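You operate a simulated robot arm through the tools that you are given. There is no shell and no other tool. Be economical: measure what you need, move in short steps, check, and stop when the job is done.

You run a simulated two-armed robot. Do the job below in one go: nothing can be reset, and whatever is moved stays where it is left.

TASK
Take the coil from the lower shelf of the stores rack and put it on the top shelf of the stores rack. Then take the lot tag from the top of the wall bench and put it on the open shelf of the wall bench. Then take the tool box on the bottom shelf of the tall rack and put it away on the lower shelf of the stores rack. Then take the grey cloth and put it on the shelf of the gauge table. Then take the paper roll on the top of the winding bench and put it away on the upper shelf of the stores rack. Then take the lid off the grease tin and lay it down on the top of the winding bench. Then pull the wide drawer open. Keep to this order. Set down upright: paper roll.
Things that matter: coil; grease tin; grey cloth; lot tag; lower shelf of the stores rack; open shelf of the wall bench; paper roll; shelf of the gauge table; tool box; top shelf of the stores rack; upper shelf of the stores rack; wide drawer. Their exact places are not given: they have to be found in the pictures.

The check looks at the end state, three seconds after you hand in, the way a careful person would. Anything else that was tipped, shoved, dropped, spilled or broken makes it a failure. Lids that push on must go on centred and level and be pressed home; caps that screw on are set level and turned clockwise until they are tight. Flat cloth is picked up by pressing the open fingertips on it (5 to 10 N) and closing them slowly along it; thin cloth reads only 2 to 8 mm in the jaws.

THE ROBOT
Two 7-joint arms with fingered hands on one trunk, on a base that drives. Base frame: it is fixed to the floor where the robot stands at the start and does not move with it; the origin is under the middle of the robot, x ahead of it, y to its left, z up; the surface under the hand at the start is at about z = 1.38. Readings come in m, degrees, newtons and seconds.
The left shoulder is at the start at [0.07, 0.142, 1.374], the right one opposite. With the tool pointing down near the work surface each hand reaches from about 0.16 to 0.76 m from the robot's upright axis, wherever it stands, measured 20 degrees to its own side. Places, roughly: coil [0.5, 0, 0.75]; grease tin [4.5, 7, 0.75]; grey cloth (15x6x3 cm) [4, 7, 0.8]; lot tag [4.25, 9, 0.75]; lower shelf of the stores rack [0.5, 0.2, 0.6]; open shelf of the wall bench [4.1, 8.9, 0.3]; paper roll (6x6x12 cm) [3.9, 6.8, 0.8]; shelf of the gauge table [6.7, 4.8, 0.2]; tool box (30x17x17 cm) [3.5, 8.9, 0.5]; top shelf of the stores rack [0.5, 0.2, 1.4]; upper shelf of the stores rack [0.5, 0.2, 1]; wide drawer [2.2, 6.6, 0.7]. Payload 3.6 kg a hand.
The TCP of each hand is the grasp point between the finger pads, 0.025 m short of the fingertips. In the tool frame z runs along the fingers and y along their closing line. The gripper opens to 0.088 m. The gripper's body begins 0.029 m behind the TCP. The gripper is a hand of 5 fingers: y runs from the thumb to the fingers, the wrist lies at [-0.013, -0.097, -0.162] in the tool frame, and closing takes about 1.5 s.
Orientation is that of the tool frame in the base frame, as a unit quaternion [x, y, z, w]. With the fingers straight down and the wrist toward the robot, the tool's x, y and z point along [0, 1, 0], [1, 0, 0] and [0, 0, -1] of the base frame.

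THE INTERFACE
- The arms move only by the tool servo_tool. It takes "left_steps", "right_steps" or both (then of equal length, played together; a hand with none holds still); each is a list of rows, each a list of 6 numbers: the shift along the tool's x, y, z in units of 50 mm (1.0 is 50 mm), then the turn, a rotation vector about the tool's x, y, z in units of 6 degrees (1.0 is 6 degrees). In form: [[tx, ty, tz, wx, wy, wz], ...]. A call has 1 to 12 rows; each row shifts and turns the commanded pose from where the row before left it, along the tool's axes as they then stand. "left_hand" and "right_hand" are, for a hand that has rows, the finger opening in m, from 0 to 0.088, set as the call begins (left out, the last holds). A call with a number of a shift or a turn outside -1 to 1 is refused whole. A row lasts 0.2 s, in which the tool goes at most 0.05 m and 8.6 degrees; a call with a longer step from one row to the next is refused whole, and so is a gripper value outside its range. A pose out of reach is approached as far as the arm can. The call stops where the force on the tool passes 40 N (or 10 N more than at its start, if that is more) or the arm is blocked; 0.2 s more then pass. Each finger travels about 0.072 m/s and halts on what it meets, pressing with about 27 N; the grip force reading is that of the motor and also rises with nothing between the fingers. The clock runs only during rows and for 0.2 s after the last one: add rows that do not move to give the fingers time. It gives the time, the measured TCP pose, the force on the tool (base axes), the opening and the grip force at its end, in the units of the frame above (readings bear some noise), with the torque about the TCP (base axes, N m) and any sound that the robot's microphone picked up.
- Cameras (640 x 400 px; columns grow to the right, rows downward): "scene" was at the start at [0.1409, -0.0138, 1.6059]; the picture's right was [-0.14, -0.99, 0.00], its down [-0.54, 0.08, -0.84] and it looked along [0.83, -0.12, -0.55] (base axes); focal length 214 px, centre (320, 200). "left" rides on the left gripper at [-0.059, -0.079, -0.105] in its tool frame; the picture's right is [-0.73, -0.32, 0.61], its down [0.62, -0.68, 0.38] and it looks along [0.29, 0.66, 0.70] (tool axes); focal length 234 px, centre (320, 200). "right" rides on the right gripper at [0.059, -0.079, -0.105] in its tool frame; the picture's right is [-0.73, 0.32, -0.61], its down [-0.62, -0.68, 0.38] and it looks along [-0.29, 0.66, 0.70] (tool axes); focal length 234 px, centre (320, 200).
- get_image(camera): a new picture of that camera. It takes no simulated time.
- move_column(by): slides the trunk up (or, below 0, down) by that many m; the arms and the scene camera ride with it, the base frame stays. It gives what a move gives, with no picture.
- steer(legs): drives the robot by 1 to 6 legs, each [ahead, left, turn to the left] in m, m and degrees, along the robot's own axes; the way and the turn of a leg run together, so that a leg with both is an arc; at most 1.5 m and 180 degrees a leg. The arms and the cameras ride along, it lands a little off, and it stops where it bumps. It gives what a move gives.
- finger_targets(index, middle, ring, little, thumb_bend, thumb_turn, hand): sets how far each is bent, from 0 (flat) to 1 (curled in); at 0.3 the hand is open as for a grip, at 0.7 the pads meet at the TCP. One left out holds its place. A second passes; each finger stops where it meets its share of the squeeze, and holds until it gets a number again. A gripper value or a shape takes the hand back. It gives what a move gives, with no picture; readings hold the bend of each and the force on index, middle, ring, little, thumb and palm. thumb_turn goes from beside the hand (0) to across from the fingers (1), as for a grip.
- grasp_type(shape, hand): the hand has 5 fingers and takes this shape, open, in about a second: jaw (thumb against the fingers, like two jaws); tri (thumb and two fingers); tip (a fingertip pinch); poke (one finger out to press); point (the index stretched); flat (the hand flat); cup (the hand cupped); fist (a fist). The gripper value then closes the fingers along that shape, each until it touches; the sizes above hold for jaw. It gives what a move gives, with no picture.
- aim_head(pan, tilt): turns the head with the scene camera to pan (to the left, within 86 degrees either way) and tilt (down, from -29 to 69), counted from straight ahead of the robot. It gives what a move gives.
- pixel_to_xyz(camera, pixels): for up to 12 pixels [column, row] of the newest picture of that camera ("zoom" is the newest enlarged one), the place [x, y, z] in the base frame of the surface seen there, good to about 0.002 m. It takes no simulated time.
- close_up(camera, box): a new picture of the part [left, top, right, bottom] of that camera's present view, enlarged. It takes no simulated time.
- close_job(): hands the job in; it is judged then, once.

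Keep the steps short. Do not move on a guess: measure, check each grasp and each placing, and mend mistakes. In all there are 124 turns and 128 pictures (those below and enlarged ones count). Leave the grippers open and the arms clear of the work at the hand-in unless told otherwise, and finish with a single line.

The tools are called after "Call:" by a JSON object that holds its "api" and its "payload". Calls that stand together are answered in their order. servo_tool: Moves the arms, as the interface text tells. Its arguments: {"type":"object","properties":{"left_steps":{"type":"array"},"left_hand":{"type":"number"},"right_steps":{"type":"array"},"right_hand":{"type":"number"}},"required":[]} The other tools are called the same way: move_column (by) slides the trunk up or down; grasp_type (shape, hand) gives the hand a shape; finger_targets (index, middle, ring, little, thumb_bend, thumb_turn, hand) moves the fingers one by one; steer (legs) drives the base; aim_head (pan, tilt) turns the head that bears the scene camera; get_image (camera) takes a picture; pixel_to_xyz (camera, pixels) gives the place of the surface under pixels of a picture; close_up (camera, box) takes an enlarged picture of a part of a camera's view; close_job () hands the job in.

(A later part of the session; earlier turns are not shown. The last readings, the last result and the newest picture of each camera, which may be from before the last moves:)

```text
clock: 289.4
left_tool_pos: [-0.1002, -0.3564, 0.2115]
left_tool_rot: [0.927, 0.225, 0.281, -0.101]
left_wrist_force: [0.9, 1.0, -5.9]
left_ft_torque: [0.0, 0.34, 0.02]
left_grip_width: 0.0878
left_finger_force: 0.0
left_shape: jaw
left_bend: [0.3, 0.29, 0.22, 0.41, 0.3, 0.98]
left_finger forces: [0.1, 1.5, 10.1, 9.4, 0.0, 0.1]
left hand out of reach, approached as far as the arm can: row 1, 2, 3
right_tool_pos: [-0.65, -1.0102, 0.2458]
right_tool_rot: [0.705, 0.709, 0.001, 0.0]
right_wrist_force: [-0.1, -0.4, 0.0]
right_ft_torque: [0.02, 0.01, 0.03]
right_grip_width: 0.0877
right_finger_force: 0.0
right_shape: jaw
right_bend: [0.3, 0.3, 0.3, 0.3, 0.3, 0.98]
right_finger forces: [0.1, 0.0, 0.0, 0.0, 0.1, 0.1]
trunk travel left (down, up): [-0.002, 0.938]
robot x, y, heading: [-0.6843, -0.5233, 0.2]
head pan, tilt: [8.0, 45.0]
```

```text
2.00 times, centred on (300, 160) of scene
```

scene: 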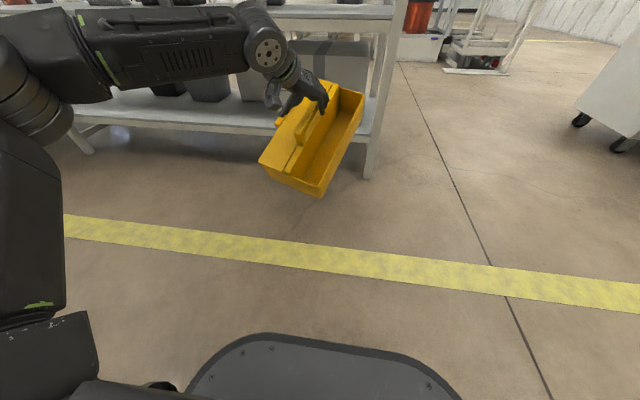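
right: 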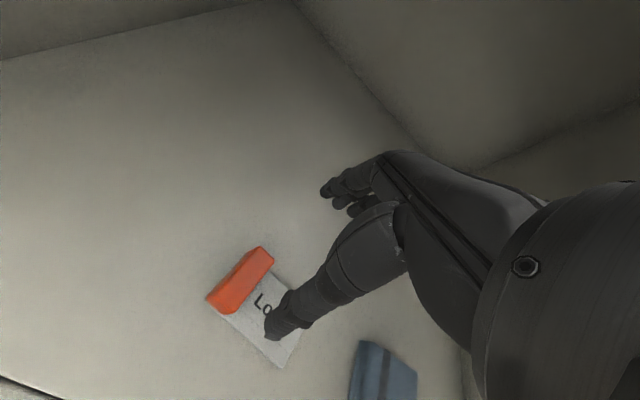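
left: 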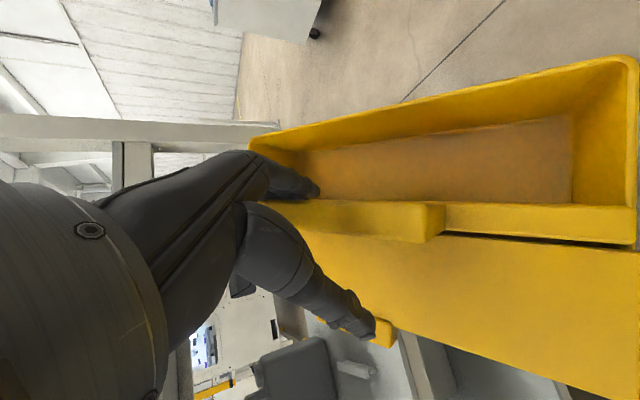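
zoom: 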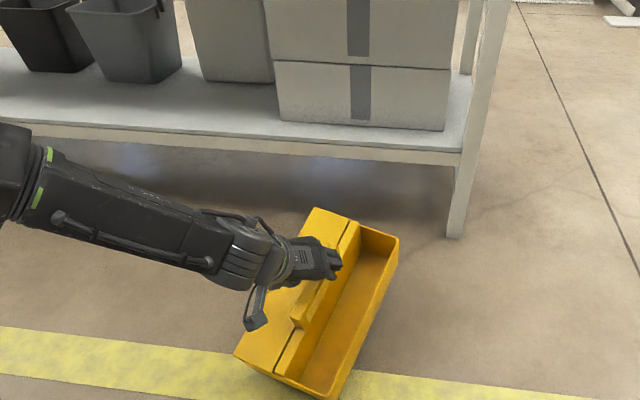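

The arm is reach-limited, so I draw the hand toward the robot while lowering.

Call:
{"api": "servo_tool", "payload": {"left_steps": [[-0.672, -0.26, 0.044, 0, 0, 0], [-0.672, -0.26, 0.044, 0, 0, 0], [-0.672, -0.26, 0.044, 0, 0, 0], [-0.672, -0.26, 0.044, 0, 0, 0], [0, 0, 0, 0, 0, 0]]}}

Call:
{"api": "close_up", "payload": {"camera": "scene", "box": [160, 60, 440, 290]}}

```text
clock: 290.6
left_tool_pos: [-0.2251, -0.345, 0.1533]
left_tool_rot: [0.928, 0.224, 0.281, -0.1]
left_wrist_force: [0.5, -3.0, -0.6]
left_ft_torque: [-0.02, -0.06, -0.08]
left_grip_width: 0.0878
left_finger_force: 0.1
left_shape: jaw
left_bend: [0.3, 0.3, 0.27, 0.3, 0.3, 0.98]
left_finger forces: [0.0, 0.0, 2.2, 0.0, 0.0, 0.1]
left hand out of reach, approached as far as the arm can: row 2, 3, 4
right_tool_pos: [-0.6507, -1.0092, 0.247]
right_tool_rot: [0.705, 0.709, 0.001, -0.001]
right_wrist_force: [0.0, -0.5, -0.4]
right_ft_torque: [-0.02, -0.01, 0.01]
right_grip_width: 0.0878
right_finger_force: 0.0
right_shape: jaw
right_bend: [0.3, 0.3, 0.3, 0.3, 0.3, 0.98]
right_finger forces: [0.0, 0.0, 0.0, 0.0, 0.1, 0.0]
trunk travel left (down, up): [-0.002, 0.938]
robot x, y, heading: [-0.6881, -0.521, 0.3]
head pan, tilt: [8.0, 45.0]
```

```text
1.74 times, centred on (300, 175) of scene
```

zoom: 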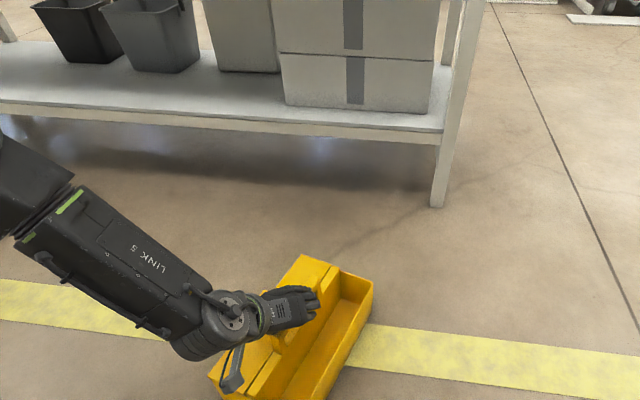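

The box rests on the floor and only the ring finger still touches. I straighten the ring finger and withdraw upward.

Call:
{"api": "finger_targets", "payload": {"hand": "left", "ring": 0.05, "little": 0.05, "middle": 0.2, "index": 0.2}}

Call:
{"api": "servo_tool", "payload": {"left_steps": [[0.1, 0, -0.4, 0, 0, 0], [0.2, 0, -0.5, 0, 0, 0], [0.2, 0, -0.5, 0, 0, 0], [0.2, 0, -0.5, 0, 0, 0]]}}

Call:
{"api": "close_up", "payload": {"camera": "scene", "box": [160, 80, 440, 310]}}

```text
clock: 291.6
left_tool_pos: [-0.2239, -0.3456, 0.1531]
left_tool_rot: [0.928, 0.225, 0.281, -0.101]
left_wrist_force: [0.6, -0.5, 0.2]
left_ft_torque: [-0.01, 0.01, 0.03]
left_grip_width: 0.0966
left_finger_force: 0.0
left_shape: fingers
left_bend: [0.2, 0.2, 0.05, 0.05, 0.3, 0.98]
left_finger forces: [0.0, 0.0, 0.1, 0.0, 0.1, 0.1]
right_tool_pos: [-0.6504, -1.0105, 0.245]
right_tool_rot: [0.706, 0.709, 0.001, -0.001]
right_wrist_force: [0.3, 0.4, -0.3]
right_ft_torque: [0.04, -0.01, 0.0]
right_grip_width: 0.0879
right_finger_force: 0.2
right_shape: jaw
right_bend: [0.3, 0.3, 0.3, 0.3, 0.3, 0.98]
right_finger forces: [0.0, 0.0, 0.0, 0.0, 0.1, 0.1]
trunk travel left (down, up): [-0.002, 0.938]
robot x, y, heading: [-0.6851, -0.5187, 0.1]
head pan, tilt: [8.0, 45.0]
```

```text
clock: 292.6
left_tool_pos: [-0.2442, -0.363, 0.2488]
left_tool_rot: [0.928, 0.224, 0.281, -0.1]
left_wrist_force: [0.1, 0.1, -0.4]
left_ft_torque: [0.02, -0.02, 0.02]
left_grip_width: 0.0966
left_finger_force: 0.0
left_shape: fingers
left_bend: [0.2, 0.2, 0.05, 0.05, 0.3, 0.98]
left_finger forces: [0.0, 0.0, 0.0, 0.1, 0.1, 0.0]
right_tool_pos: [-0.6522, -1.0087, 0.2455]
right_tool_rot: [0.705, 0.709, 0.0, -0.002]
right_wrist_force: [-0.5, -0.5, -0.6]
right_ft_torque: [0.01, -0.03, 0.01]
right_grip_width: 0.0878
right_finger_force: 0.0
right_shape: jaw
right_bend: [0.3, 0.3, 0.3, 0.3, 0.3, 0.98]
right_finger forces: [0.0, 0.0, 0.0, 0.0, 0.0, 0.1]
trunk travel left (down, up): [-0.002, 0.938]
robot x, y, heading: [-0.6887, -0.5228, 0.2]
head pan, tilt: [8.0, 45.0]
```

```text
1.74 times, centred on (300, 195) of scene
```

zoom: 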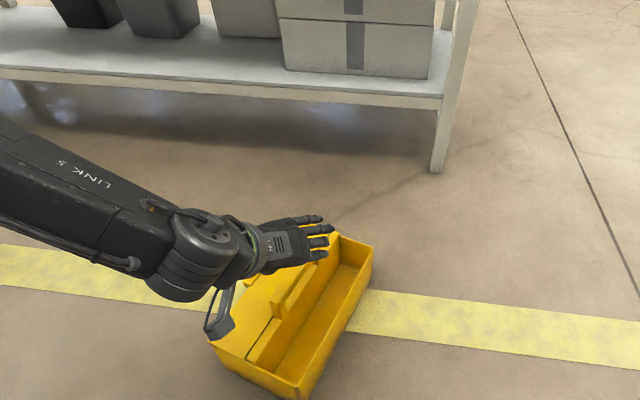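

The box is free and flat on the floor. I measure its handle and edges.

Call:
{"api": "pixel_to_xyz", "payload": {"camera": "zoom", "pixels": [[275, 308], [290, 292], [305, 272], [312, 265], [300, 385], [370, 252], [212, 345], [280, 320], [260, 340], [335, 243]]}}

```text
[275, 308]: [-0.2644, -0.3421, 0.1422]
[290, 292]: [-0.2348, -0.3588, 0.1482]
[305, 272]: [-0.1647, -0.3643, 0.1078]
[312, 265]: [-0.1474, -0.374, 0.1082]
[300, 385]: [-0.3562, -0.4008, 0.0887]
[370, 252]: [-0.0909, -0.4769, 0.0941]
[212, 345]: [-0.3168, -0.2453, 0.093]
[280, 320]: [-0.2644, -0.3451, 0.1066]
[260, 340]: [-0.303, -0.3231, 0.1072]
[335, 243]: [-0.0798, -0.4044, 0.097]
```

Box yaw is −16°; the handle centre is about (−0.197, −0.363), bar z 0.11–0.16. I raise the hand, turn it back to straight with 57° tilt, then turn the robot −16° to line up.

Call:
{"api": "servo_tool", "payload": {"left_steps": [[0.568, -0.062, -0.8, 0, 0, 0], [0.568, -0.062, -0.8, 0, 0, 0], [0, 0, 0, -0.568, 0.062, 0.82], [0, 0, 0, -0.568, 0.062, 0.82], [0, 0, 0, -0.568, 0.062, 0.82], [0, 0, 0, -0.568, 0.062, 0.82], [0, 0, 0, -0.568, 0.062, 0.82], [0, 0, 0, -0.284, 0.031, 0.41], [0, 0, 0, 0, 0.95, 0], [0, 0, 0, 0, 0.95, 0], [0, 0, 0, 0, 0.95, 0], [0, 0, 0, 0, 0.95, 0]], "left_hand": 0.088}}

Call:
{"api": "steer", "payload": {"legs": [[0, 0, -16], [-0.04, 0.14, 0]]}}

Call:
{"api": "get_image", "payload": {"camera": "left"}}

```text
clock: 295.2
left_tool_pos: [-0.2428, -0.36, 0.3484]
left_tool_rot: [0.875, -0.05, 0.481, -0.007]
left_wrist_force: [0.2, -0.5, -0.6]
left_ft_torque: [0.0, 0.01, 0.0]
left_grip_width: 0.088
left_finger_force: 0.1
left_shape: jaw
left_bend: [0.3, 0.3, 0.3, 0.3, 0.3, 0.98]
left_finger forces: [0.0, 0.1, 0.0, 0.1, 0.0, 0.0]
right_tool_pos: [-0.6502, -1.009, 0.2454]
right_tool_rot: [0.706, 0.708, 0.001, -0.001]
right_wrist_force: [0.5, 0.5, -0.3]
right_ft_torque: [0.01, -0.03, 0.01]
right_grip_width: 0.0878
right_finger_force: 0.0
right_shape: jaw
right_bend: [0.3, 0.3, 0.3, 0.3, 0.3, 0.98]
right_finger forces: [0.0, 0.0, 0.1, 0.0, 0.0, 0.1]
trunk travel left (down, up): [-0.002, 0.938]
robot x, y, heading: [-0.6798, -0.5257, 0.2]
head pan, tilt: [8.0, 45.0]
```

```text
clock: 297.4
left_tool_pos: [-0.2147, -0.3416, 0.3486]
left_tool_rot: [0.86, -0.172, 0.477, 0.061]
left_wrist_force: [-0.6, 1.0, 0.2]
left_ft_torque: [0.0, -0.01, 0.0]
left_grip_width: 0.0879
left_finger_force: 0.1
left_shape: jaw
left_bend: [0.3, 0.3, 0.3, 0.3, 0.3, 0.98]
left_finger forces: [0.1, 0.0, 0.0, 0.0, 0.0, 0.1]
right_tool_pos: [-0.7866, -0.8525, 0.2453]
right_tool_rot: [0.797, 0.605, 0.001, -0.001]
right_wrist_force: [0.2, 0.5, 0.5]
right_ft_torque: [0.01, 0.01, 0.0]
right_grip_width: 0.0881
right_finger_force: 0.0
right_shape: jaw
right_bend: [0.3, 0.3, 0.3, 0.3, 0.3, 0.98]
right_finger forces: [0.0, 0.1, 0.1, 0.1, 0.0, 0.1]
trunk travel left (down, up): [-0.002, 0.938]
robot x, y, heading: [-0.683, -0.3762, -16.0]
head pan, tilt: [8.0, 45.0]
```

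```text
41 pictures are left
```

left: 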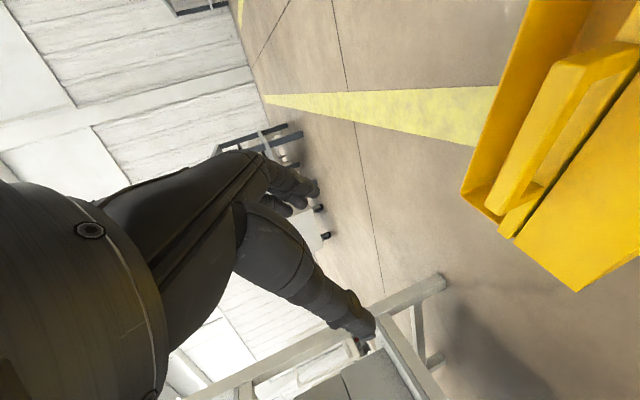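

The yaw fits within 5°. I reduce the tilt to 52° (so the palm clears the bar's near end), and lower most of the way.

Call:
{"api": "servo_tool", "payload": {"left_steps": [[0, 0, 0, 0, -0.9, 0], [-0.586, 0.054, 0.538, 0, 0, 0], [-0.586, 0.054, 0.538, 0, 0, 0], [-0.586, 0.054, 0.538, 0, 0, 0], [0, 0, 0, 0, 0, 0]]}}

Call:
{"api": "get_image", "payload": {"camera": "left"}}

```text
clock: 298.6
left_tool_pos: [-0.2074, -0.3483, 0.2294]
left_tool_rot: [0.881, -0.173, 0.437, 0.052]
left_wrist_force: [0.1, 1.0, 0.2]
left_ft_torque: [0.01, 0.02, -0.01]
left_grip_width: 0.0879
left_finger_force: 0.1
left_shape: jaw
left_bend: [0.3, 0.3, 0.3, 0.3, 0.3, 0.98]
left_finger forces: [0.0, 0.1, 0.1, 0.0, 0.0, 0.1]
right_tool_pos: [-0.786, -0.8538, 0.2465]
right_tool_rot: [0.796, 0.605, 0.001, 0.0]
right_wrist_force: [0.1, 0.3, 0.1]
right_ft_torque: [0.01, -0.01, -0.01]
right_grip_width: 0.0877
right_finger_force: 0.1
right_shape: jaw
right_bend: [0.3, 0.3, 0.3, 0.3, 0.3, 0.98]
right_finger forces: [0.0, 0.0, 0.0, 0.0, 0.1, 0.0]
trunk travel left (down, up): [-0.002, 0.938]
robot x, y, heading: [-0.6866, -0.3779, -16.1]
head pan, tilt: [8.0, 45.0]
```

```text
40 pictures are left
```

left: 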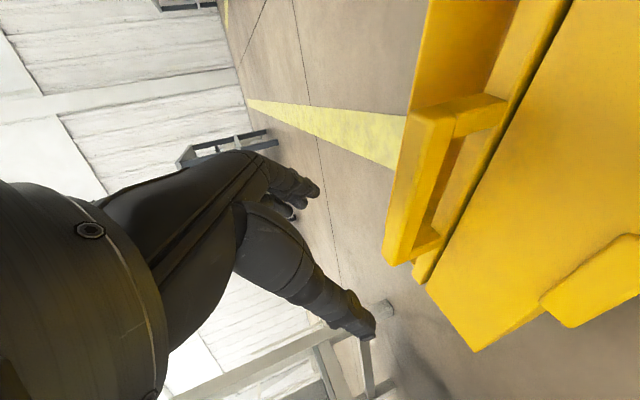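

I verify the bar's place from this picture.

Call:
{"api": "pixel_to_xyz", "payload": {"camera": "left", "pixels": [[432, 112], [418, 180], [400, 245], [425, 235], [460, 115], [440, 180], [405, 180]]}}

```text
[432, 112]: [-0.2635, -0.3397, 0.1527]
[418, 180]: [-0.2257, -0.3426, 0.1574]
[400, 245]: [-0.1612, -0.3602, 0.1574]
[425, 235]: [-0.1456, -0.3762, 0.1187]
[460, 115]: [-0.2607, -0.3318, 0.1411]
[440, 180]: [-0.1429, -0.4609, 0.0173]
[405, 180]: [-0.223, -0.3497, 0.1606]
```

The bar axis at x = −0.207 is y ≈ −0.353, top 0.161. I lower 80 mm onto it and close.

Call:
{"api": "servo_tool", "payload": {"left_steps": [[-0.42, 0.065, 0.327, 0, 0, 0], [-0.42, 0.065, 0.327, 0, 0, 0], [-0.42, 0.065, 0.327, 0, 0, 0], [0, 0, 0, 0, 0, 0]]}}

Call:
{"api": "servo_tool", "payload": {"left_steps": [[0, 0, 0, 0, 0, 0], [0, 0, 0, 0, 0, 0], [0, 0, 0, 0, 0, 0], [0, 0, 0, 0, 0, 0], [0, 0, 0, 0, 0, 0], [0, 0, 0, 0, 0, 0], [0, 0, 0, 0, 0, 0], [0, 0, 0, 0, 0, 0]], "left_hand": 0}}

Call:
{"api": "get_image", "payload": {"camera": "left"}}

```text
clock: 299.6
left_tool_pos: [-0.2079, -0.3506, 0.1618]
left_tool_rot: [0.881, -0.175, 0.437, 0.052]
left_wrist_force: [1.1, -0.4, -0.3]
left_ft_torque: [0.0, 0.01, 0.0]
left_grip_width: 0.0875
left_finger_force: 0.2
left_shape: jaw
left_bend: [0.3, 0.3, 0.3, 0.3, 0.3, 0.98]
left_finger forces: [0.0, 0.0, 0.0, 0.1, 0.1, 0.0]
left hand out of reach, approached as far as the arm can: row 3
right_tool_pos: [-0.7874, -0.8537, 0.2456]
right_tool_rot: [0.797, 0.604, 0.0, 0.0]
right_wrist_force: [0.2, -0.6, -0.3]
right_ft_torque: [0.01, 0.01, -0.02]
right_grip_width: 0.0874
right_finger_force: 0.0
right_shape: jaw
right_bend: [0.3, 0.3, 0.3, 0.3, 0.3, 0.98]
right_finger forces: [0.1, 0.0, 0.0, 0.0, 0.1, 0.0]
trunk travel left (down, up): [-0.002, 0.938]
robot x, y, heading: [-0.6848, -0.3786, -15.6]
head pan, tilt: [8.0, 45.0]
```

```text
clock: 301.4
left_tool_pos: [-0.2088, -0.3495, 0.1617]
left_tool_rot: [0.881, -0.175, 0.437, 0.051]
left_wrist_force: [2.4, 1.7, -0.3]
left_ft_torque: [-0.02, -0.04, 0.09]
left_grip_width: 0.0156
left_finger_force: 26.8
left_shape: jaw
left_bend: [0.74, 0.54, 0.59, 0.56, 0.73, 1.0]
left_finger forces: [13.1, 7.4, 0.1, 0.0, 23.3, 0.0]
right_tool_pos: [-0.7865, -0.8538, 0.246]
right_tool_rot: [0.797, 0.605, 0.001, 0.0]
right_wrist_force: [0.2, 0.5, -0.2]
right_ft_torque: [0.03, -0.02, 0.03]
right_grip_width: 0.088
right_finger_force: 0.0
right_shape: jaw
right_bend: [0.3, 0.3, 0.3, 0.3, 0.3, 0.98]
right_finger forces: [0.1, 0.0, 0.0, 0.0, 0.1, 0.1]
trunk travel left (down, up): [-0.002, 0.938]
robot x, y, heading: [-0.6893, -0.3758, -15.8]
head pan, tilt: [8.0, 45.0]
```

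```text
39 pictures are left
```

left: 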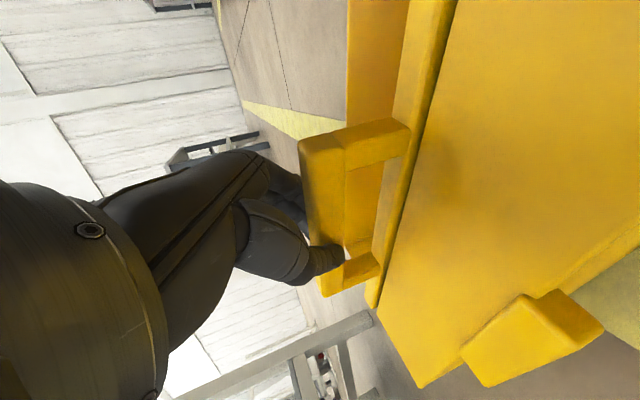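

The grip reads 16 mm on index, middle and thumb. I lift 5 cm, turn the robot back to heading 0, and raise further while watching the load.

Call:
{"api": "move_column", "payload": {"by": 0.05}}

Call:
{"api": "steer", "payload": {"legs": [[0, 0, 16], [0, -0.16, 0]]}}

Call:
{"api": "move_column", "payload": {"by": 0.4}}

Call:
{"api": "move_column", "payload": {"by": 0.188}}

Call:
{"api": "aim_head", "payload": {"pan": 0, "tilt": 25}}

Call:
{"api": "get_image", "payload": {"camera": "scene"}}

```text
clock: 302.4
left_tool_pos: [-0.2073, -0.35, 0.2112]
left_tool_rot: [0.882, -0.174, 0.436, 0.051]
left_wrist_force: [0.9, 0.9, -6.9]
left_ft_torque: [0.07, 0.02, -0.06]
left_grip_width: 0.0161
left_finger_force: 27.0
left_shape: jaw
left_bend: [0.74, 0.54, 0.59, 0.56, 0.74, 1.0]
left_finger forces: [15.4, 6.9, 0.1, 0.1, 22.9, 0.1]
right_tool_pos: [-0.7867, -0.8548, 0.2959]
right_tool_rot: [0.796, 0.605, 0.001, -0.001]
right_wrist_force: [1.0, -0.9, -0.8]
right_ft_torque: [0.0, 0.04, 0.01]
right_grip_width: 0.0879
right_finger_force: 0.1
right_shape: jaw
right_bend: [0.3, 0.3, 0.3, 0.3, 0.3, 0.98]
right_finger forces: [0.0, 0.0, 0.1, 0.0, 0.0, 0.0]
trunk travel left (down, up): [-0.052, 0.888]
robot x, y, heading: [-0.6894, -0.3777, -15.7]
head pan, tilt: [8.0, 45.0]
```

```text
clock: 304.7
left_tool_pos: [-0.2334, -0.3795, 0.212]
left_tool_rot: [0.897, -0.048, 0.439, -0.01]
left_wrist_force: [0.1, 0.7, -6.9]
left_ft_torque: [0.05, 0.05, 0.01]
left_grip_width: 0.0158
left_finger_force: 27.0
left_shape: jaw
left_bend: [0.74, 0.54, 0.59, 0.56, 0.74, 1.0]
left_finger forces: [15.9, 6.5, 0.1, 0.0, 22.9, 0.0]
right_tool_pos: [-0.6479, -1.0239, 0.2955]
right_tool_rot: [0.705, 0.71, 0.0, -0.001]
right_wrist_force: [-0.3, 0.5, 0.0]
right_ft_torque: [-0.03, 0.0, 0.0]
right_grip_width: 0.0878
right_finger_force: 0.0
right_shape: jaw
right_bend: [0.3, 0.3, 0.3, 0.3, 0.3, 0.98]
right_finger forces: [0.1, 0.0, 0.0, 0.0, 0.0, 0.0]
trunk travel left (down, up): [-0.052, 0.888]
robot x, y, heading: [-0.6853, -0.5386, 0.3]
head pan, tilt: [8.0, 45.0]
```

```text
clock: 308.6
left_tool_pos: [-0.2331, -0.3799, 0.6117]
left_tool_rot: [0.897, -0.049, 0.439, -0.01]
left_wrist_force: [-0.6, -0.2, -7.0]
left_ft_torque: [0.12, 0.04, 0.02]
left_grip_width: 0.016
left_finger_force: 27.0
left_shape: jaw
left_bend: [0.74, 0.54, 0.59, 0.56, 0.74, 1.0]
left_finger forces: [15.5, 6.9, 0.1, 0.1, 23.0, 0.0]
right_tool_pos: [-0.6477, -1.0241, 0.696]
right_tool_rot: [0.704, 0.71, 0.0, -0.001]
right_wrist_force: [0.3, 0.7, 0.5]
right_ft_torque: [0.01, 0.03, 0.03]
right_grip_width: 0.0879
right_finger_force: 0.0
right_shape: jaw
right_bend: [0.3, 0.3, 0.3, 0.3, 0.3, 0.98]
right_finger forces: [0.0, 0.1, 0.1, 0.0, 0.1, 0.0]
trunk travel left (down, up): [-0.452, 0.488]
robot x, y, heading: [-0.6843, -0.5352, 0.4]
head pan, tilt: [8.0, 45.0]
```

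```text
clock: 310.6
left_tool_pos: [-0.2334, -0.3805, 0.7999]
left_tool_rot: [0.897, -0.048, 0.439, -0.01]
left_wrist_force: [0.4, 0.1, -5.4]
left_ft_torque: [0.03, 0.05, 0.01]
left_grip_width: 0.0159
left_finger_force: 27.1
left_shape: jaw
left_bend: [0.74, 0.54, 0.59, 0.56, 0.74, 1.0]
left_finger forces: [15.5, 6.9, 0.0, 0.0, 23.0, 0.1]
right_tool_pos: [-0.6478, -1.0226, 0.8843]
right_tool_rot: [0.704, 0.71, 0.0, 0.0]
right_wrist_force: [1.2, -0.5, -0.2]
right_ft_torque: [-0.03, 0.01, 0.0]
right_grip_width: 0.0877
right_finger_force: 0.1
right_shape: jaw
right_bend: [0.3, 0.3, 0.3, 0.3, 0.3, 0.98]
right_finger forces: [0.1, 0.1, 0.1, 0.0, 0.0, 0.0]
trunk travel left (down, up): [-0.64, 0.3]
robot x, y, heading: [-0.6862, -0.5335, 0.4]
head pan, tilt: [8.0, 45.0]
```

```text
clock: 311.4
left_tool_pos: [-0.2337, -0.3793, 0.7995]
left_tool_rot: [0.897, -0.047, 0.439, -0.009]
left_wrist_force: [-1.4, 0.1, -6.2]
left_ft_torque: [0.06, 0.05, -0.02]
left_grip_width: 0.0161
left_finger_force: 27.4
left_shape: jaw
left_bend: [0.74, 0.54, 0.59, 0.56, 0.74, 1.0]
left_finger forces: [15.5, 7.0, 0.0, 0.0, 22.8, 0.0]
right_tool_pos: [-0.6474, -1.0245, 0.8836]
right_tool_rot: [0.704, 0.71, 0.001, -0.001]
right_wrist_force: [0.2, -0.8, 0.0]
right_ft_torque: [0.01, -0.03, 0.0]
right_grip_width: 0.0878
right_finger_force: 0.1
right_shape: jaw
right_bend: [0.3, 0.3, 0.3, 0.3, 0.3, 0.98]
right_finger forces: [0.0, 0.0, 0.0, 0.0, 0.1, 0.1]
trunk travel left (down, up): [-0.64, 0.3]
robot x, y, heading: [-0.6876, -0.5397, 0.4]
head pan, tilt: [0.0, 25.0]
```

```text
38 pictures are left
```

scene: 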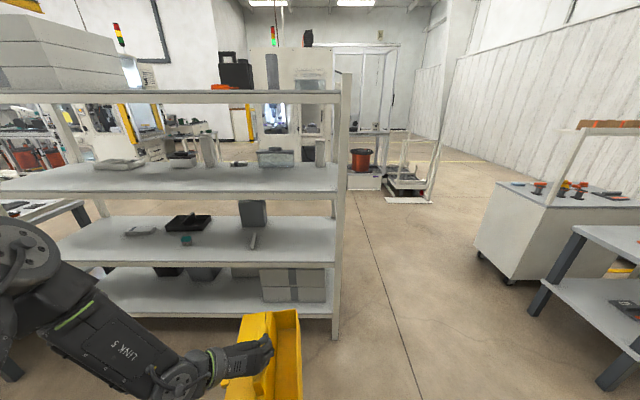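

The box is aligned. I measure the box edges and forearm heights before entering.

Call:
{"api": "pixel_to_xyz", "payload": {"camera": "scene", "pixels": [[245, 318], [298, 310], [301, 395], [225, 380], [120, 345], [180, 372], [185, 395], [215, 352], [250, 345], [20, 250]]}}

```text
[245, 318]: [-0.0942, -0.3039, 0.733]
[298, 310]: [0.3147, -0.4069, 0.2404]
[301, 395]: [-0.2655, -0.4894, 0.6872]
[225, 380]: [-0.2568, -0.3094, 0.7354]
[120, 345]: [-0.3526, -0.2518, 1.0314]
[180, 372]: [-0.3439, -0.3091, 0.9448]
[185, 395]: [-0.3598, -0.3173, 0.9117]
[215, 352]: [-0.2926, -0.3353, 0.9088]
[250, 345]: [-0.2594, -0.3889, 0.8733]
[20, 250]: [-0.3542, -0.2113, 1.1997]
```

The forearm comes down from above, so I raise the hand 0.28 relative to the shoulders and extend 0.12, then lower the trunk by the same amount so that the forearm is level.

Call:
{"api": "servo_tool", "payload": {"left_steps": [[0.488, -0.06, 0.63, 0, 0, 0], [0.488, -0.06, 0.63, 0, 0, 0], [0.488, -0.06, 0.63, 0, 0, 0], [0.63, -0.046, -0.49, 0, 0, 0], [0.63, -0.046, -0.49, 0, 0, 0], [0.63, -0.046, -0.49, 0, 0, 0], [0.63, -0.046, -0.49, 0, 0, 0], [0.63, -0.046, -0.49, 0, 0, 0], [0.63, -0.046, -0.49, 0, 0, 0], [0.63, -0.046, -0.49, 0, 0, 0]]}}

Call:
{"api": "move_column", "payload": {"by": -0.28}}

Call:
{"api": "get_image", "payload": {"camera": "scene"}}

```text
clock: 313.6
left_tool_pos: [-0.1239, -0.3726, 1.1053]
left_tool_rot: [0.897, -0.049, 0.439, -0.01]
left_wrist_force: [1.5, -1.1, -6.4]
left_ft_torque: [0.04, 0.14, -0.02]
left_grip_width: 0.0157
left_finger_force: 27.4
left_shape: jaw
left_bend: [0.74, 0.54, 0.59, 0.56, 0.74, 1.0]
left_finger forces: [15.7, 6.9, 0.0, 0.0, 23.0, 0.0]
left hand out of reach, approached as far as the arm can: row 1, 2, 3
right_tool_pos: [-0.6485, -1.0251, 0.8824]
right_tool_rot: [0.704, 0.71, 0.0, -0.001]
right_wrist_force: [0.5, 0.6, 0.5]
right_ft_torque: [0.0, -0.01, 0.01]
right_grip_width: 0.0876
right_finger_force: 0.1
right_shape: jaw
right_bend: [0.3, 0.3, 0.3, 0.3, 0.3, 0.98]
right_finger forces: [0.0, 0.0, 0.0, 0.1, 0.0, 0.1]
trunk travel left (down, up): [-0.64, 0.3]
robot x, y, heading: [-0.6816, -0.5376, 0.3]
head pan, tilt: [0.0, 25.0]
```

```text
clock: 316.5
left_tool_pos: [-0.1249, -0.3708, 0.8242]
left_tool_rot: [0.897, -0.048, 0.439, -0.01]
left_wrist_force: [-0.8, 0.1, -6.3]
left_ft_torque: [0.08, 0.06, 0.02]
left_grip_width: 0.0157
left_finger_force: 26.9
left_shape: jaw
left_bend: [0.74, 0.54, 0.59, 0.56, 0.74, 1.0]
left_finger forces: [15.4, 7.0, 0.0, 0.0, 23.1, 0.0]
right_tool_pos: [-0.6479, -1.0233, 0.6031]
right_tool_rot: [0.704, 0.711, 0.001, 0.0]
right_wrist_force: [0.3, 0.3, 0.1]
right_ft_torque: [0.0, 0.0, -0.01]
right_grip_width: 0.0878
right_finger_force: 0.1
right_shape: jaw
right_bend: [0.3, 0.3, 0.3, 0.3, 0.3, 0.98]
right_finger forces: [0.0, 0.0, 0.0, 0.1, 0.0, 0.1]
trunk travel left (down, up): [-0.36, 0.58]
robot x, y, heading: [-0.6831, -0.538, 0.6]
head pan, tilt: [0.0, 25.0]
```

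```text
37 pictures are left
```

scene: 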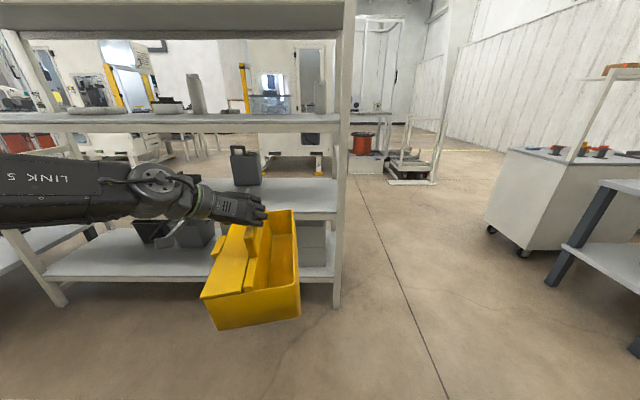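

I measure the box bottom and joint top now.

Call:
{"api": "pixel_to_xyz", "payload": {"camera": "scene", "pixels": [[218, 325], [298, 315], [202, 298], [299, 287], [297, 215], [155, 170], [170, 172], [95, 165]]}}

```text
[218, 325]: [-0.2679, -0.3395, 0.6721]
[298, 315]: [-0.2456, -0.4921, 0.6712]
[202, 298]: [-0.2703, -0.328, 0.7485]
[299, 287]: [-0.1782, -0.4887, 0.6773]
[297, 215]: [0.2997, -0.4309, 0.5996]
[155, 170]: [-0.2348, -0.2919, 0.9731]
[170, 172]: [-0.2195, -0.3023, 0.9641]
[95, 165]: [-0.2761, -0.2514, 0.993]
```

The forearm still rises backward, so I shift another 0.14: hand up 0.14, trunk down 0.177, giving TCP z ≈ 0.787 (box bottom ≈ 0.628).

Call:
{"api": "servo_tool", "payload": {"left_steps": [[0.63, -0.046, -0.49, 0, 0, 0], [0.63, -0.046, -0.49, 0, 0, 0], [0.63, -0.046, -0.49, 0, 0, 0], [0.315, -0.023, -0.245, 0, 0, 0]]}}

Call:
{"api": "move_column", "payload": {"by": -0.175}}

Call:
{"api": "steer", "payload": {"legs": [[0.25, 0, -0.5]]}}

Call:
{"api": "get_image", "payload": {"camera": "scene"}}

```text
clock: 317.5
left_tool_pos: [-0.1249, -0.3728, 0.9651]
left_tool_rot: [0.898, -0.048, 0.438, -0.011]
left_wrist_force: [1.2, 0.0, -6.7]
left_ft_torque: [0.07, 0.09, 0.01]
left_grip_width: 0.0158
left_finger_force: 27.0
left_shape: jaw
left_bend: [0.74, 0.54, 0.59, 0.56, 0.74, 1.0]
left_finger forces: [15.7, 6.9, 0.1, 0.0, 23.0, 0.0]
right_tool_pos: [-0.648, -1.0237, 0.6045]
right_tool_rot: [0.704, 0.71, 0.001, 0.0]
right_wrist_force: [0.5, -0.5, 1.0]
right_ft_torque: [0.01, 0.01, -0.02]
right_grip_width: 0.0879
right_finger_force: 0.1
right_shape: jaw
right_bend: [0.3, 0.3, 0.3, 0.3, 0.3, 0.98]
right_finger forces: [0.0, 0.0, 0.1, 0.1, 0.1, 0.0]
trunk travel left (down, up): [-0.36, 0.58]
robot x, y, heading: [-0.6892, -0.5384, 0.2]
head pan, tilt: [0.0, 25.0]
```

```text
clock: 319.4
left_tool_pos: [-0.125, -0.3731, 0.7897]
left_tool_rot: [0.897, -0.048, 0.439, -0.01]
left_wrist_force: [1.0, 0.6, -6.5]
left_ft_torque: [0.07, 0.11, 0.0]
left_grip_width: 0.016
left_finger_force: 26.8
left_shape: jaw
left_bend: [0.74, 0.54, 0.59, 0.56, 0.74, 1.0]
left_finger forces: [15.5, 6.9, 0.0, 0.0, 23.1, 0.0]
right_tool_pos: [-0.6484, -1.0228, 0.4286]
right_tool_rot: [0.704, 0.71, 0.0, 0.0]
right_wrist_force: [-0.2, 0.3, 0.4]
right_ft_torque: [0.02, -0.01, 0.0]
right_grip_width: 0.0881
right_finger_force: 0.0
right_shape: jaw
right_bend: [0.3, 0.3, 0.3, 0.3, 0.3, 0.98]
right_finger forces: [0.0, 0.1, 0.0, 0.1, 0.1, 0.0]
trunk travel left (down, up): [-0.185, 0.755]
robot x, y, heading: [-0.6849, -0.5341, 0.5]
head pan, tilt: [0.0, 25.0]
```

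```text
clock: 321.3
left_tool_pos: [0.1331, -0.3749, 0.79]
left_tool_rot: [0.897, -0.052, 0.439, -0.007]
left_wrist_force: [0.9, -0.2, -6.7]
left_ft_torque: [0.08, 0.05, 0.01]
left_grip_width: 0.0159
left_finger_force: 27.0
left_shape: jaw
left_bend: [0.74, 0.54, 0.59, 0.56, 0.74, 1.0]
left_finger forces: [15.7, 6.9, 0.1, 0.0, 23.1, 0.0]
right_tool_pos: [-0.3952, -1.0228, 0.4284]
right_tool_rot: [0.706, 0.708, 0.001, 0.0]
right_wrist_force: [0.1, 0.1, 0.4]
right_ft_torque: [0.02, 0.0, -0.02]
right_grip_width: 0.0878
right_finger_force: 0.0
right_shape: jaw
right_bend: [0.3, 0.3, 0.3, 0.3, 0.3, 0.98]
right_finger forces: [0.1, 0.0, 0.0, 0.0, 0.0, 0.0]
trunk travel left (down, up): [-0.185, 0.755]
robot x, y, heading: [-0.4267, -0.5347, -0.1]
head pan, tilt: [0.0, 25.0]
```

```text
36 pictures are left
```

scene: 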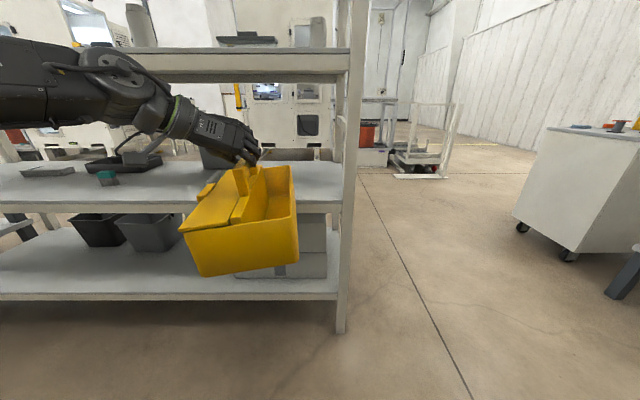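

I measure once more before entering: joint top, forearm, box bottom, jug and upright.

Call:
{"api": "pixel_to_xyz", "payload": {"camera": "scene", "pixels": [[130, 58], [100, 47], [160, 95], [205, 272], [293, 260], [190, 235], [30, 40], [292, 190], [245, 81], [215, 160]]}}

```text
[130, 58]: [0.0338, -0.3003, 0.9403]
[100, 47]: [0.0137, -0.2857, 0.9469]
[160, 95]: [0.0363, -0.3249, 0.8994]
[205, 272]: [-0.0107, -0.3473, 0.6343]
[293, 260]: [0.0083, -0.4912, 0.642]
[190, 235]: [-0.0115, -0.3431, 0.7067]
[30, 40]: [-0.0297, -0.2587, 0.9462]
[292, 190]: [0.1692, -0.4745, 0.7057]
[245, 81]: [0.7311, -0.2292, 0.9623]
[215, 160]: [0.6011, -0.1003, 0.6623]
```

Forearm and joint tops are level at 0.947 and the underside is ≈ 0.957, so I lower 6 mm and drive in 0.32.

Call:
{"api": "move_column", "payload": {"by": -0.006}}

Call:
{"api": "steer", "payload": {"legs": [[0.32, 0, 0]]}}

Call:
{"api": "get_image", "payload": {"camera": "scene"}}

```text
clock: 321.8
left_tool_pos: [0.1321, -0.376, 0.7836]
left_tool_rot: [0.897, -0.052, 0.439, -0.008]
left_wrist_force: [0.2, 0.7, -5.3]
left_ft_torque: [0.01, 0.08, 0.0]
left_grip_width: 0.0158
left_finger_force: 26.7
left_shape: jaw
left_bend: [0.74, 0.54, 0.59, 0.56, 0.74, 1.0]
left_finger forces: [15.7, 6.9, 0.0, 0.1, 23.1, 0.0]
right_tool_pos: [-0.3954, -1.023, 0.424]
right_tool_rot: [0.706, 0.708, 0.0, 0.0]
right_wrist_force: [-0.6, -0.3, -0.4]
right_ft_torque: [-0.02, 0.0, 0.0]
right_grip_width: 0.0878
right_finger_force: 0.0
right_shape: jaw
right_bend: [0.3, 0.3, 0.3, 0.3, 0.3, 0.98]
right_finger forces: [0.0, 0.0, 0.1, 0.0, 0.0, 0.0]
trunk travel left (down, up): [-0.179, 0.761]
robot x, y, heading: [-0.4282, -0.5356, -0.3]
head pan, tilt: [0.0, 25.0]
```

```text
clock: 323.9
left_tool_pos: [0.4467, -0.374, 0.7836]
left_tool_rot: [0.897, -0.051, 0.439, -0.01]
left_wrist_force: [0.9, -0.2, 1.2]
left_ft_torque: [0.04, 0.01, 0.03]
left_grip_width: 0.0168
left_finger_force: 26.3
left_shape: jaw
left_bend: [0.73, 0.54, 0.59, 0.56, 0.75, 1.0]
left_finger forces: [16.8, 8.9, 0.0, 0.0, 25.6, 0.0]
right_tool_pos: [-0.0794, -1.0223, 0.4221]
right_tool_rot: [0.705, 0.709, 0.001, -0.002]
right_wrist_force: [-0.8, 0.8, -0.1]
right_ft_torque: [-0.01, 0.04, 0.02]
right_grip_width: 0.0879
right_finger_force: 0.1
right_shape: jaw
right_bend: [0.3, 0.3, 0.3, 0.3, 0.3, 0.98]
right_finger forces: [0.0, 0.1, 0.0, 0.1, 0.0, 0.0]
trunk travel left (down, up): [-0.179, 0.761]
robot x, y, heading: [-0.1157, -0.5339, 0.1]
head pan, tilt: [0.0, 25.0]
```

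```text
35 pictures are left
```

scene: 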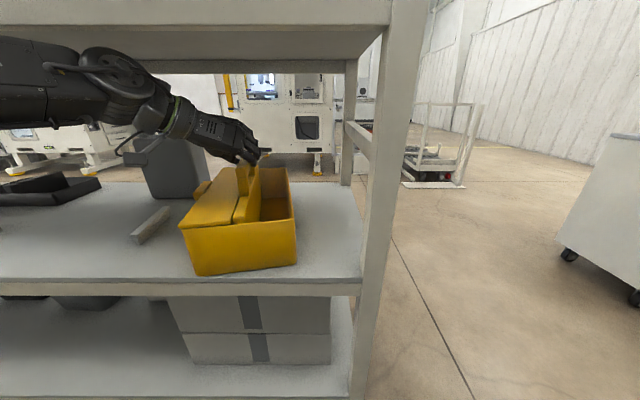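

The force shows that the shelf already carries the box. I check where its near end and levels are.

Call:
{"api": "pixel_to_xyz", "payload": {"camera": "scene", "pixels": [[200, 270], [290, 262], [182, 232], [293, 222], [285, 172], [192, 282], [150, 215]]}}

Call:
{"api": "servo_tool", "payload": {"left_steps": [[-0.08, 0.006, 0.061, 0, 0, 0], [0, 0, 0, 0, 0, 0]]}}

```text
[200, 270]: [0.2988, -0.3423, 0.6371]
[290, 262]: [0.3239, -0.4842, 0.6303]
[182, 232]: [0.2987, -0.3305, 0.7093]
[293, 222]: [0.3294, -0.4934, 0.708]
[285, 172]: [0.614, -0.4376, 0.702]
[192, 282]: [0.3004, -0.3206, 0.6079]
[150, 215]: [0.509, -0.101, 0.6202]
```

```text
clock: 324.6
left_tool_pos: [0.4441, -0.3731, 0.7821]
left_tool_rot: [0.896, -0.049, 0.441, -0.009]
left_wrist_force: [5.0, 1.7, 16.0]
left_ft_torque: [-0.13, -0.26, 0.17]
left_grip_width: 0.0167
left_finger_force: 27.2
left_shape: jaw
left_bend: [0.73, 0.54, 0.59, 0.56, 0.75, 1.0]
left_finger forces: [17.8, 9.8, 0.0, 0.0, 29.0, 0.0]
right_tool_pos: [-0.0812, -1.0224, 0.4235]
right_tool_rot: [0.705, 0.709, 0.002, 0.001]
right_wrist_force: [1.4, -0.4, 0.1]
right_ft_torque: [0.02, 0.02, 0.02]
right_grip_width: 0.0878
right_finger_force: 0.1
right_shape: jaw
right_bend: [0.3, 0.3, 0.3, 0.3, 0.3, 0.98]
right_finger forces: [0.1, 0.0, 0.1, 0.1, 0.0, 0.0]
trunk travel left (down, up): [-0.179, 0.761]
robot x, y, heading: [-0.1118, -0.5367, 0.2]
head pan, tilt: [0.0, 25.0]
```

The box stands level, its near-left corner flush with the edge. I slide it 3 cm further in, then release.

Call:
{"api": "steer", "payload": {"legs": [[0.035, 0, 0]]}}

Call:
{"api": "servo_tool", "payload": {"left_steps": [[0, 0, 0, 0, 0, 0], [0, 0, 0, 0, 0, 0], [0, 0, 0, 0, 0, 0], [0, 0, 0, 0, 0, 0], [0, 0, 0, 0, 0, 0], [0, 0, 0, 0, 0, 0], [0, 0, 0, 0, 0, 0]], "left_hand": 0.088}}

```text
clock: 325.4
left_tool_pos: [0.4796, -0.3741, 0.7817]
left_tool_rot: [0.896, -0.051, 0.441, -0.01]
left_wrist_force: [2.8, -1.5, 19.0]
left_ft_torque: [-0.28, -0.3, 0.09]
left_grip_width: 0.0178
left_finger_force: 26.9
left_shape: jaw
left_bend: [0.73, 0.53, 0.59, 0.56, 0.76, 1.0]
left_finger forces: [18.7, 10.2, 0.0, 0.0, 26.4, 0.1]
right_tool_pos: [-0.0446, -1.0232, 0.4221]
right_tool_rot: [0.705, 0.709, 0.001, 0.001]
right_wrist_force: [0.1, 0.6, 0.7]
right_ft_torque: [-0.02, 0.0, 0.03]
right_grip_width: 0.0879
right_finger_force: 0.1
right_shape: jaw
right_bend: [0.3, 0.3, 0.3, 0.3, 0.3, 0.98]
right_finger forces: [0.1, 0.1, 0.1, 0.0, 0.0, 0.0]
trunk travel left (down, up): [-0.179, 0.761]
robot x, y, heading: [-0.0786, -0.5362, 0.4]
head pan, tilt: [0.0, 25.0]
```

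```text
clock: 327.0
left_tool_pos: [0.4815, -0.3745, 0.7805]
left_tool_rot: [0.897, -0.05, 0.44, -0.009]
left_wrist_force: [0.3, 0.9, -0.1]
left_ft_torque: [0.0, 0.0, 0.01]
left_grip_width: 0.0877
left_finger_force: 0.0
left_shape: jaw
left_bend: [0.3, 0.3, 0.3, 0.3, 0.3, 0.98]
left_finger forces: [0.0, 0.0, 0.1, 0.1, 0.1, 0.1]
right_tool_pos: [-0.0439, -1.0223, 0.4232]
right_tool_rot: [0.706, 0.709, 0.001, 0.0]
right_wrist_force: [-0.1, 0.7, -0.7]
right_ft_torque: [0.03, -0.01, 0.02]
right_grip_width: 0.0879
right_finger_force: 0.1
right_shape: jaw
right_bend: [0.3, 0.3, 0.3, 0.3, 0.3, 0.98]
right_finger forces: [0.0, 0.0, 0.0, 0.0, 0.0, 0.1]
trunk travel left (down, up): [-0.179, 0.761]
robot x, y, heading: [-0.0804, -0.5324, 0.1]
head pan, tilt: [0.0, 25.0]
```

All fingers are free. I back straight out, with the open fingers sliding along the bar.

Call:
{"api": "steer", "payload": {"legs": [[-0.12, 0, 0]]}}

Call:
{"api": "get_image", "payload": {"camera": "scene"}}

```text
clock: 328.2
left_tool_pos: [0.3601, -0.374, 0.7808]
left_tool_rot: [0.896, -0.049, 0.44, -0.009]
left_wrist_force: [0.2, 0.7, -0.3]
left_ft_torque: [-0.02, 0.0, 0.0]
left_grip_width: 0.0876
left_finger_force: 0.1
left_shape: jaw
left_bend: [0.3, 0.3, 0.3, 0.3, 0.3, 0.98]
left_finger forces: [0.0, 0.0, 0.0, 0.0, 0.0, 0.1]
right_tool_pos: [-0.1645, -1.0237, 0.4228]
right_tool_rot: [0.704, 0.71, 0.001, 0.0]
right_wrist_force: [-0.2, -0.1, 0.0]
right_ft_torque: [-0.03, 0.01, -0.02]
right_grip_width: 0.0879
right_finger_force: 0.1
right_shape: jaw
right_bend: [0.3, 0.3, 0.3, 0.3, 0.3, 0.98]
right_finger forces: [0.0, 0.0, 0.0, 0.0, 0.0, 0.1]
trunk travel left (down, up): [-0.179, 0.761]
robot x, y, heading: [-0.1985, -0.5375, 0.3]
head pan, tilt: [0.0, 25.0]
```

```text
34 pictures are left
```

scene: 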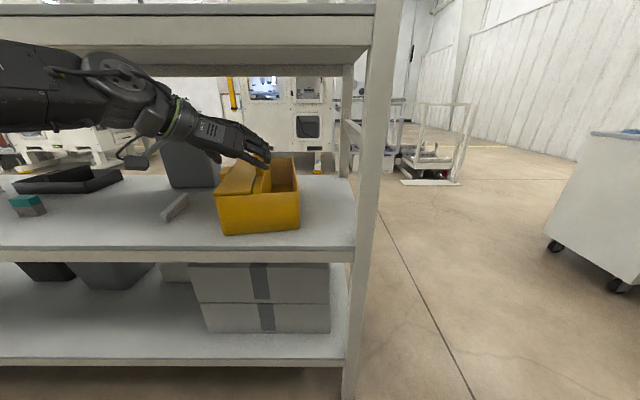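

The tool box is put away. Next is the grey cloth: I back out, bring both hands to the neutral pose and raise the trunk.

Call:
{"api": "steer", "payload": {"legs": [[-0.45, 0, 0]]}}

Call:
{"api": "servo_tool", "payload": {"left_steps": [[0, 0, 0, 0, -0.97, 0], [0, 0, 0, 0, -0.97, 0], [0, 0, 0, 0, -0.97, 0], [0, 0, 0, 0, -0.97, 0], [0, 0, 0, 0, -0.97, 0], [0, 0, 0, 0, -0.97, 0], [0, 0, 0, 0, -0.97, 0], [0, 0, 0, 0, -0.97, 0], [0, 0, 0, 0, -0.97, 0], [0, 0, 0, 0, 0, -1], [0, 0, 0, 0, 0, -1], [0, 0, 0, 0, 0, -1]], "right_steps": [[0.5, 0.8, 0, 0, 0, 0], [0.5, 0.8, 0, 0, 0, 0], [0.5, 0.8, 0, 0, 0, 0], [0.5, 0.8, 0, 0, 0, 0], [0.5, 0.8, 0, 0, 0, 0], [0.5, 0.8, 0, 0, 0, 0], [0.5, 0.8, 0, 0, 0, 0], [0.5, 0.8, 0, 0, 0, 0], [0.5, 0.8, 0, 0, 0, 0], [0.5, 0.8, 0, 0, 0, 0], [0, 0, 0, 0, 0, 0], [0, 0, 0, 0, 0, 0]]}}

Call:
{"api": "servo_tool", "payload": {"left_steps": [[0, 0, 0, 0, 0, -1], [0, 0, 0, 0, 0, -1], [0, 0, 0, 0, 0, -1], [0, 0, 0, 0, 0, -1], [0, 0, 0, 0, 0, -1], [0, 0, 0, 0, 0, -1], [0, 0, 0, 0, 0, -1], [0, 0, 0, 0, 0, -1], [0, 0, 0, 0, 0, -1], [0, 0, 0, 0, 0, -1], [0, 0, 0, 0, 0, -1], [0, 0, 0, 0, 0, -1]]}}

Call:
{"api": "move_column", "payload": {"by": 0.35}}

Call:
{"api": "steer", "payload": {"legs": [[0, 0.05, 90], [1.4, 0, 0], [1.4, 0, 0], [1.2, 0, 0]]}}

```text
clock: 331.0
left_tool_pos: [-0.0892, -0.3777, 0.7793]
left_tool_rot: [0.896, -0.053, 0.441, -0.008]
left_wrist_force: [0.6, -0.4, -0.4]
left_ft_torque: [0.01, 0.01, 0.0]
left_grip_width: 0.0877
left_finger_force: 0.1
left_shape: jaw
left_bend: [0.3, 0.3, 0.3, 0.3, 0.3, 0.98]
left_finger forces: [0.1, 0.0, 0.0, 0.0, 0.1, 0.1]
right_tool_pos: [-0.6188, -1.0242, 0.4225]
right_tool_rot: [0.707, 0.707, 0.001, -0.001]
right_wrist_force: [-0.2, 0.0, 0.5]
right_ft_torque: [0.0, 0.01, -0.01]
right_grip_width: 0.0878
right_finger_force: 0.0
right_shape: jaw
right_bend: [0.3, 0.3, 0.3, 0.3, 0.3, 0.98]
right_finger forces: [0.0, 0.0, 0.0, 0.0, 0.1, 0.0]
trunk travel left (down, up): [-0.179, 0.761]
robot x, y, heading: [-0.6487, -0.5376, -0.2]
head pan, tilt: [0.0, 25.0]
```

```text
clock: 333.6
left_tool_pos: [-0.1534, -0.3815, 0.7145]
left_tool_rot: [0.993, 0.113, 0.004, -0.029]
left_wrist_force: [0.5, -0.3, -0.2]
left_ft_torque: [0.02, 0.01, 0.02]
left_grip_width: 0.0878
left_finger_force: 0.0
left_shape: jaw
left_bend: [0.3, 0.3, 0.3, 0.3, 0.3, 0.98]
left_finger forces: [0.0, 0.0, 0.0, 0.1, 0.1, 0.0]
left hand out of reach, approached as far as the arm can: row 6, 7, 8, 9
right_tool_pos: [-0.223, -0.8747, 0.3918]
right_tool_rot: [0.705, 0.709, 0.007, -0.002]
right_wrist_force: [0.0, 0.1, -0.7]
right_ft_torque: [-0.01, 0.01, 0.03]
right_grip_width: 0.0879
right_finger_force: 0.1
right_shape: jaw
right_bend: [0.3, 0.3, 0.3, 0.3, 0.3, 0.98]
right_finger forces: [0.0, 0.0, 0.0, 0.1, 0.1, 0.0]
right hand out of reach, approached as far as the arm can: row 3, 4, 5, 6, 9, 10
trunk travel left (down, up): [-0.179, 0.761]
robot x, y, heading: [-0.6499, -0.535, 0.1]
head pan, tilt: [0.0, 25.0]
```

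```text
clock: 336.2
left_tool_pos: [-0.1449, -0.1569, 0.719]
left_tool_rot: [0.742, 0.67, 0.018, -0.019]
left_wrist_force: [-0.3, -0.8, -0.7]
left_ft_torque: [-0.01, 0.01, -0.04]
left_grip_width: 0.088
left_finger_force: 0.0
left_shape: jaw
left_bend: [0.3, 0.3, 0.3, 0.3, 0.3, 0.98]
left_finger forces: [0.0, 0.0, 0.0, 0.0, 0.2, 0.0]
left hand out of reach, approached as far as the arm can: row 7, 8, 9, 10, 11, 12
right_tool_pos: [-0.2241, -0.873, 0.3912]
right_tool_rot: [0.704, 0.71, 0.007, -0.002]
right_wrist_force: [-0.8, -0.7, 0.2]
right_ft_torque: [0.02, 0.01, -0.03]
right_grip_width: 0.0879
right_finger_force: 0.0
right_shape: jaw
right_bend: [0.3, 0.3, 0.3, 0.3, 0.3, 0.98]
right_finger forces: [0.1, 0.0, 0.0, 0.1, 0.0, 0.0]
trunk travel left (down, up): [-0.179, 0.761]
robot x, y, heading: [-0.6531, -0.5395, -0.2]
head pan, tilt: [0.0, 25.0]
```

```text
clock: 339.6
left_tool_pos: [-0.1431, -0.1569, 1.0687]
left_tool_rot: [0.743, 0.669, 0.019, -0.019]
left_wrist_force: [0.2, 0.6, 0.4]
left_ft_torque: [0.02, 0.0, -0.01]
left_grip_width: 0.0878
left_finger_force: 0.1
left_shape: jaw
left_bend: [0.3, 0.3, 0.3, 0.3, 0.3, 0.98]
left_finger forces: [0.0, 0.0, 0.1, 0.1, 0.0, 0.0]
right_tool_pos: [-0.2231, -0.8726, 0.742]
right_tool_rot: [0.704, 0.71, 0.007, -0.003]
right_wrist_force: [0.4, 0.7, 0.4]
right_ft_torque: [-0.01, 0.0, 0.01]
right_grip_width: 0.0876
right_finger_force: 0.3
right_shape: jaw
right_bend: [0.3, 0.3, 0.3, 0.3, 0.3, 0.98]
right_finger forces: [0.0, 0.1, 0.1, 0.0, 0.1, 0.0]
trunk travel left (down, up): [-0.529, 0.411]
robot x, y, heading: [-0.6521, -0.5372, 0.1]
head pan, tilt: [0.0, 25.0]
```

```text
clock: 362.7
left_tool_pos: [-1.0218, 4.0134, 1.0682]
left_tool_rot: [0.064, 0.998, 0.0, -0.026]
left_wrist_force: [-0.4, 0.7, -0.1]
left_ft_torque: [-0.02, 0.03, -0.01]
left_grip_width: 0.088
left_finger_force: 0.1
left_shape: jaw
left_bend: [0.3, 0.3, 0.3, 0.3, 0.3, 0.98]
left_finger forces: [0.1, 0.1, 0.0, 0.0, 0.0, 0.0]
right_tool_pos: [-0.3068, 3.9182, 0.7415]
right_tool_rot: [0.009, 1.0, 0.004, -0.006]
right_wrist_force: [0.1, 1.2, -0.4]
right_ft_torque: [-0.01, 0.01, 0.0]
right_grip_width: 0.0877
right_finger_force: 0.0
right_shape: jaw
right_bend: [0.3, 0.3, 0.3, 0.3, 0.3, 0.98]
right_finger forces: [0.1, 0.0, 0.1, 0.1, 0.0, 0.0]
trunk travel left (down, up): [-0.529, 0.411]
robot x, y, heading: [-0.6559, 3.5049, 88.3]
head pan, tilt: [0.0, 25.0]
```

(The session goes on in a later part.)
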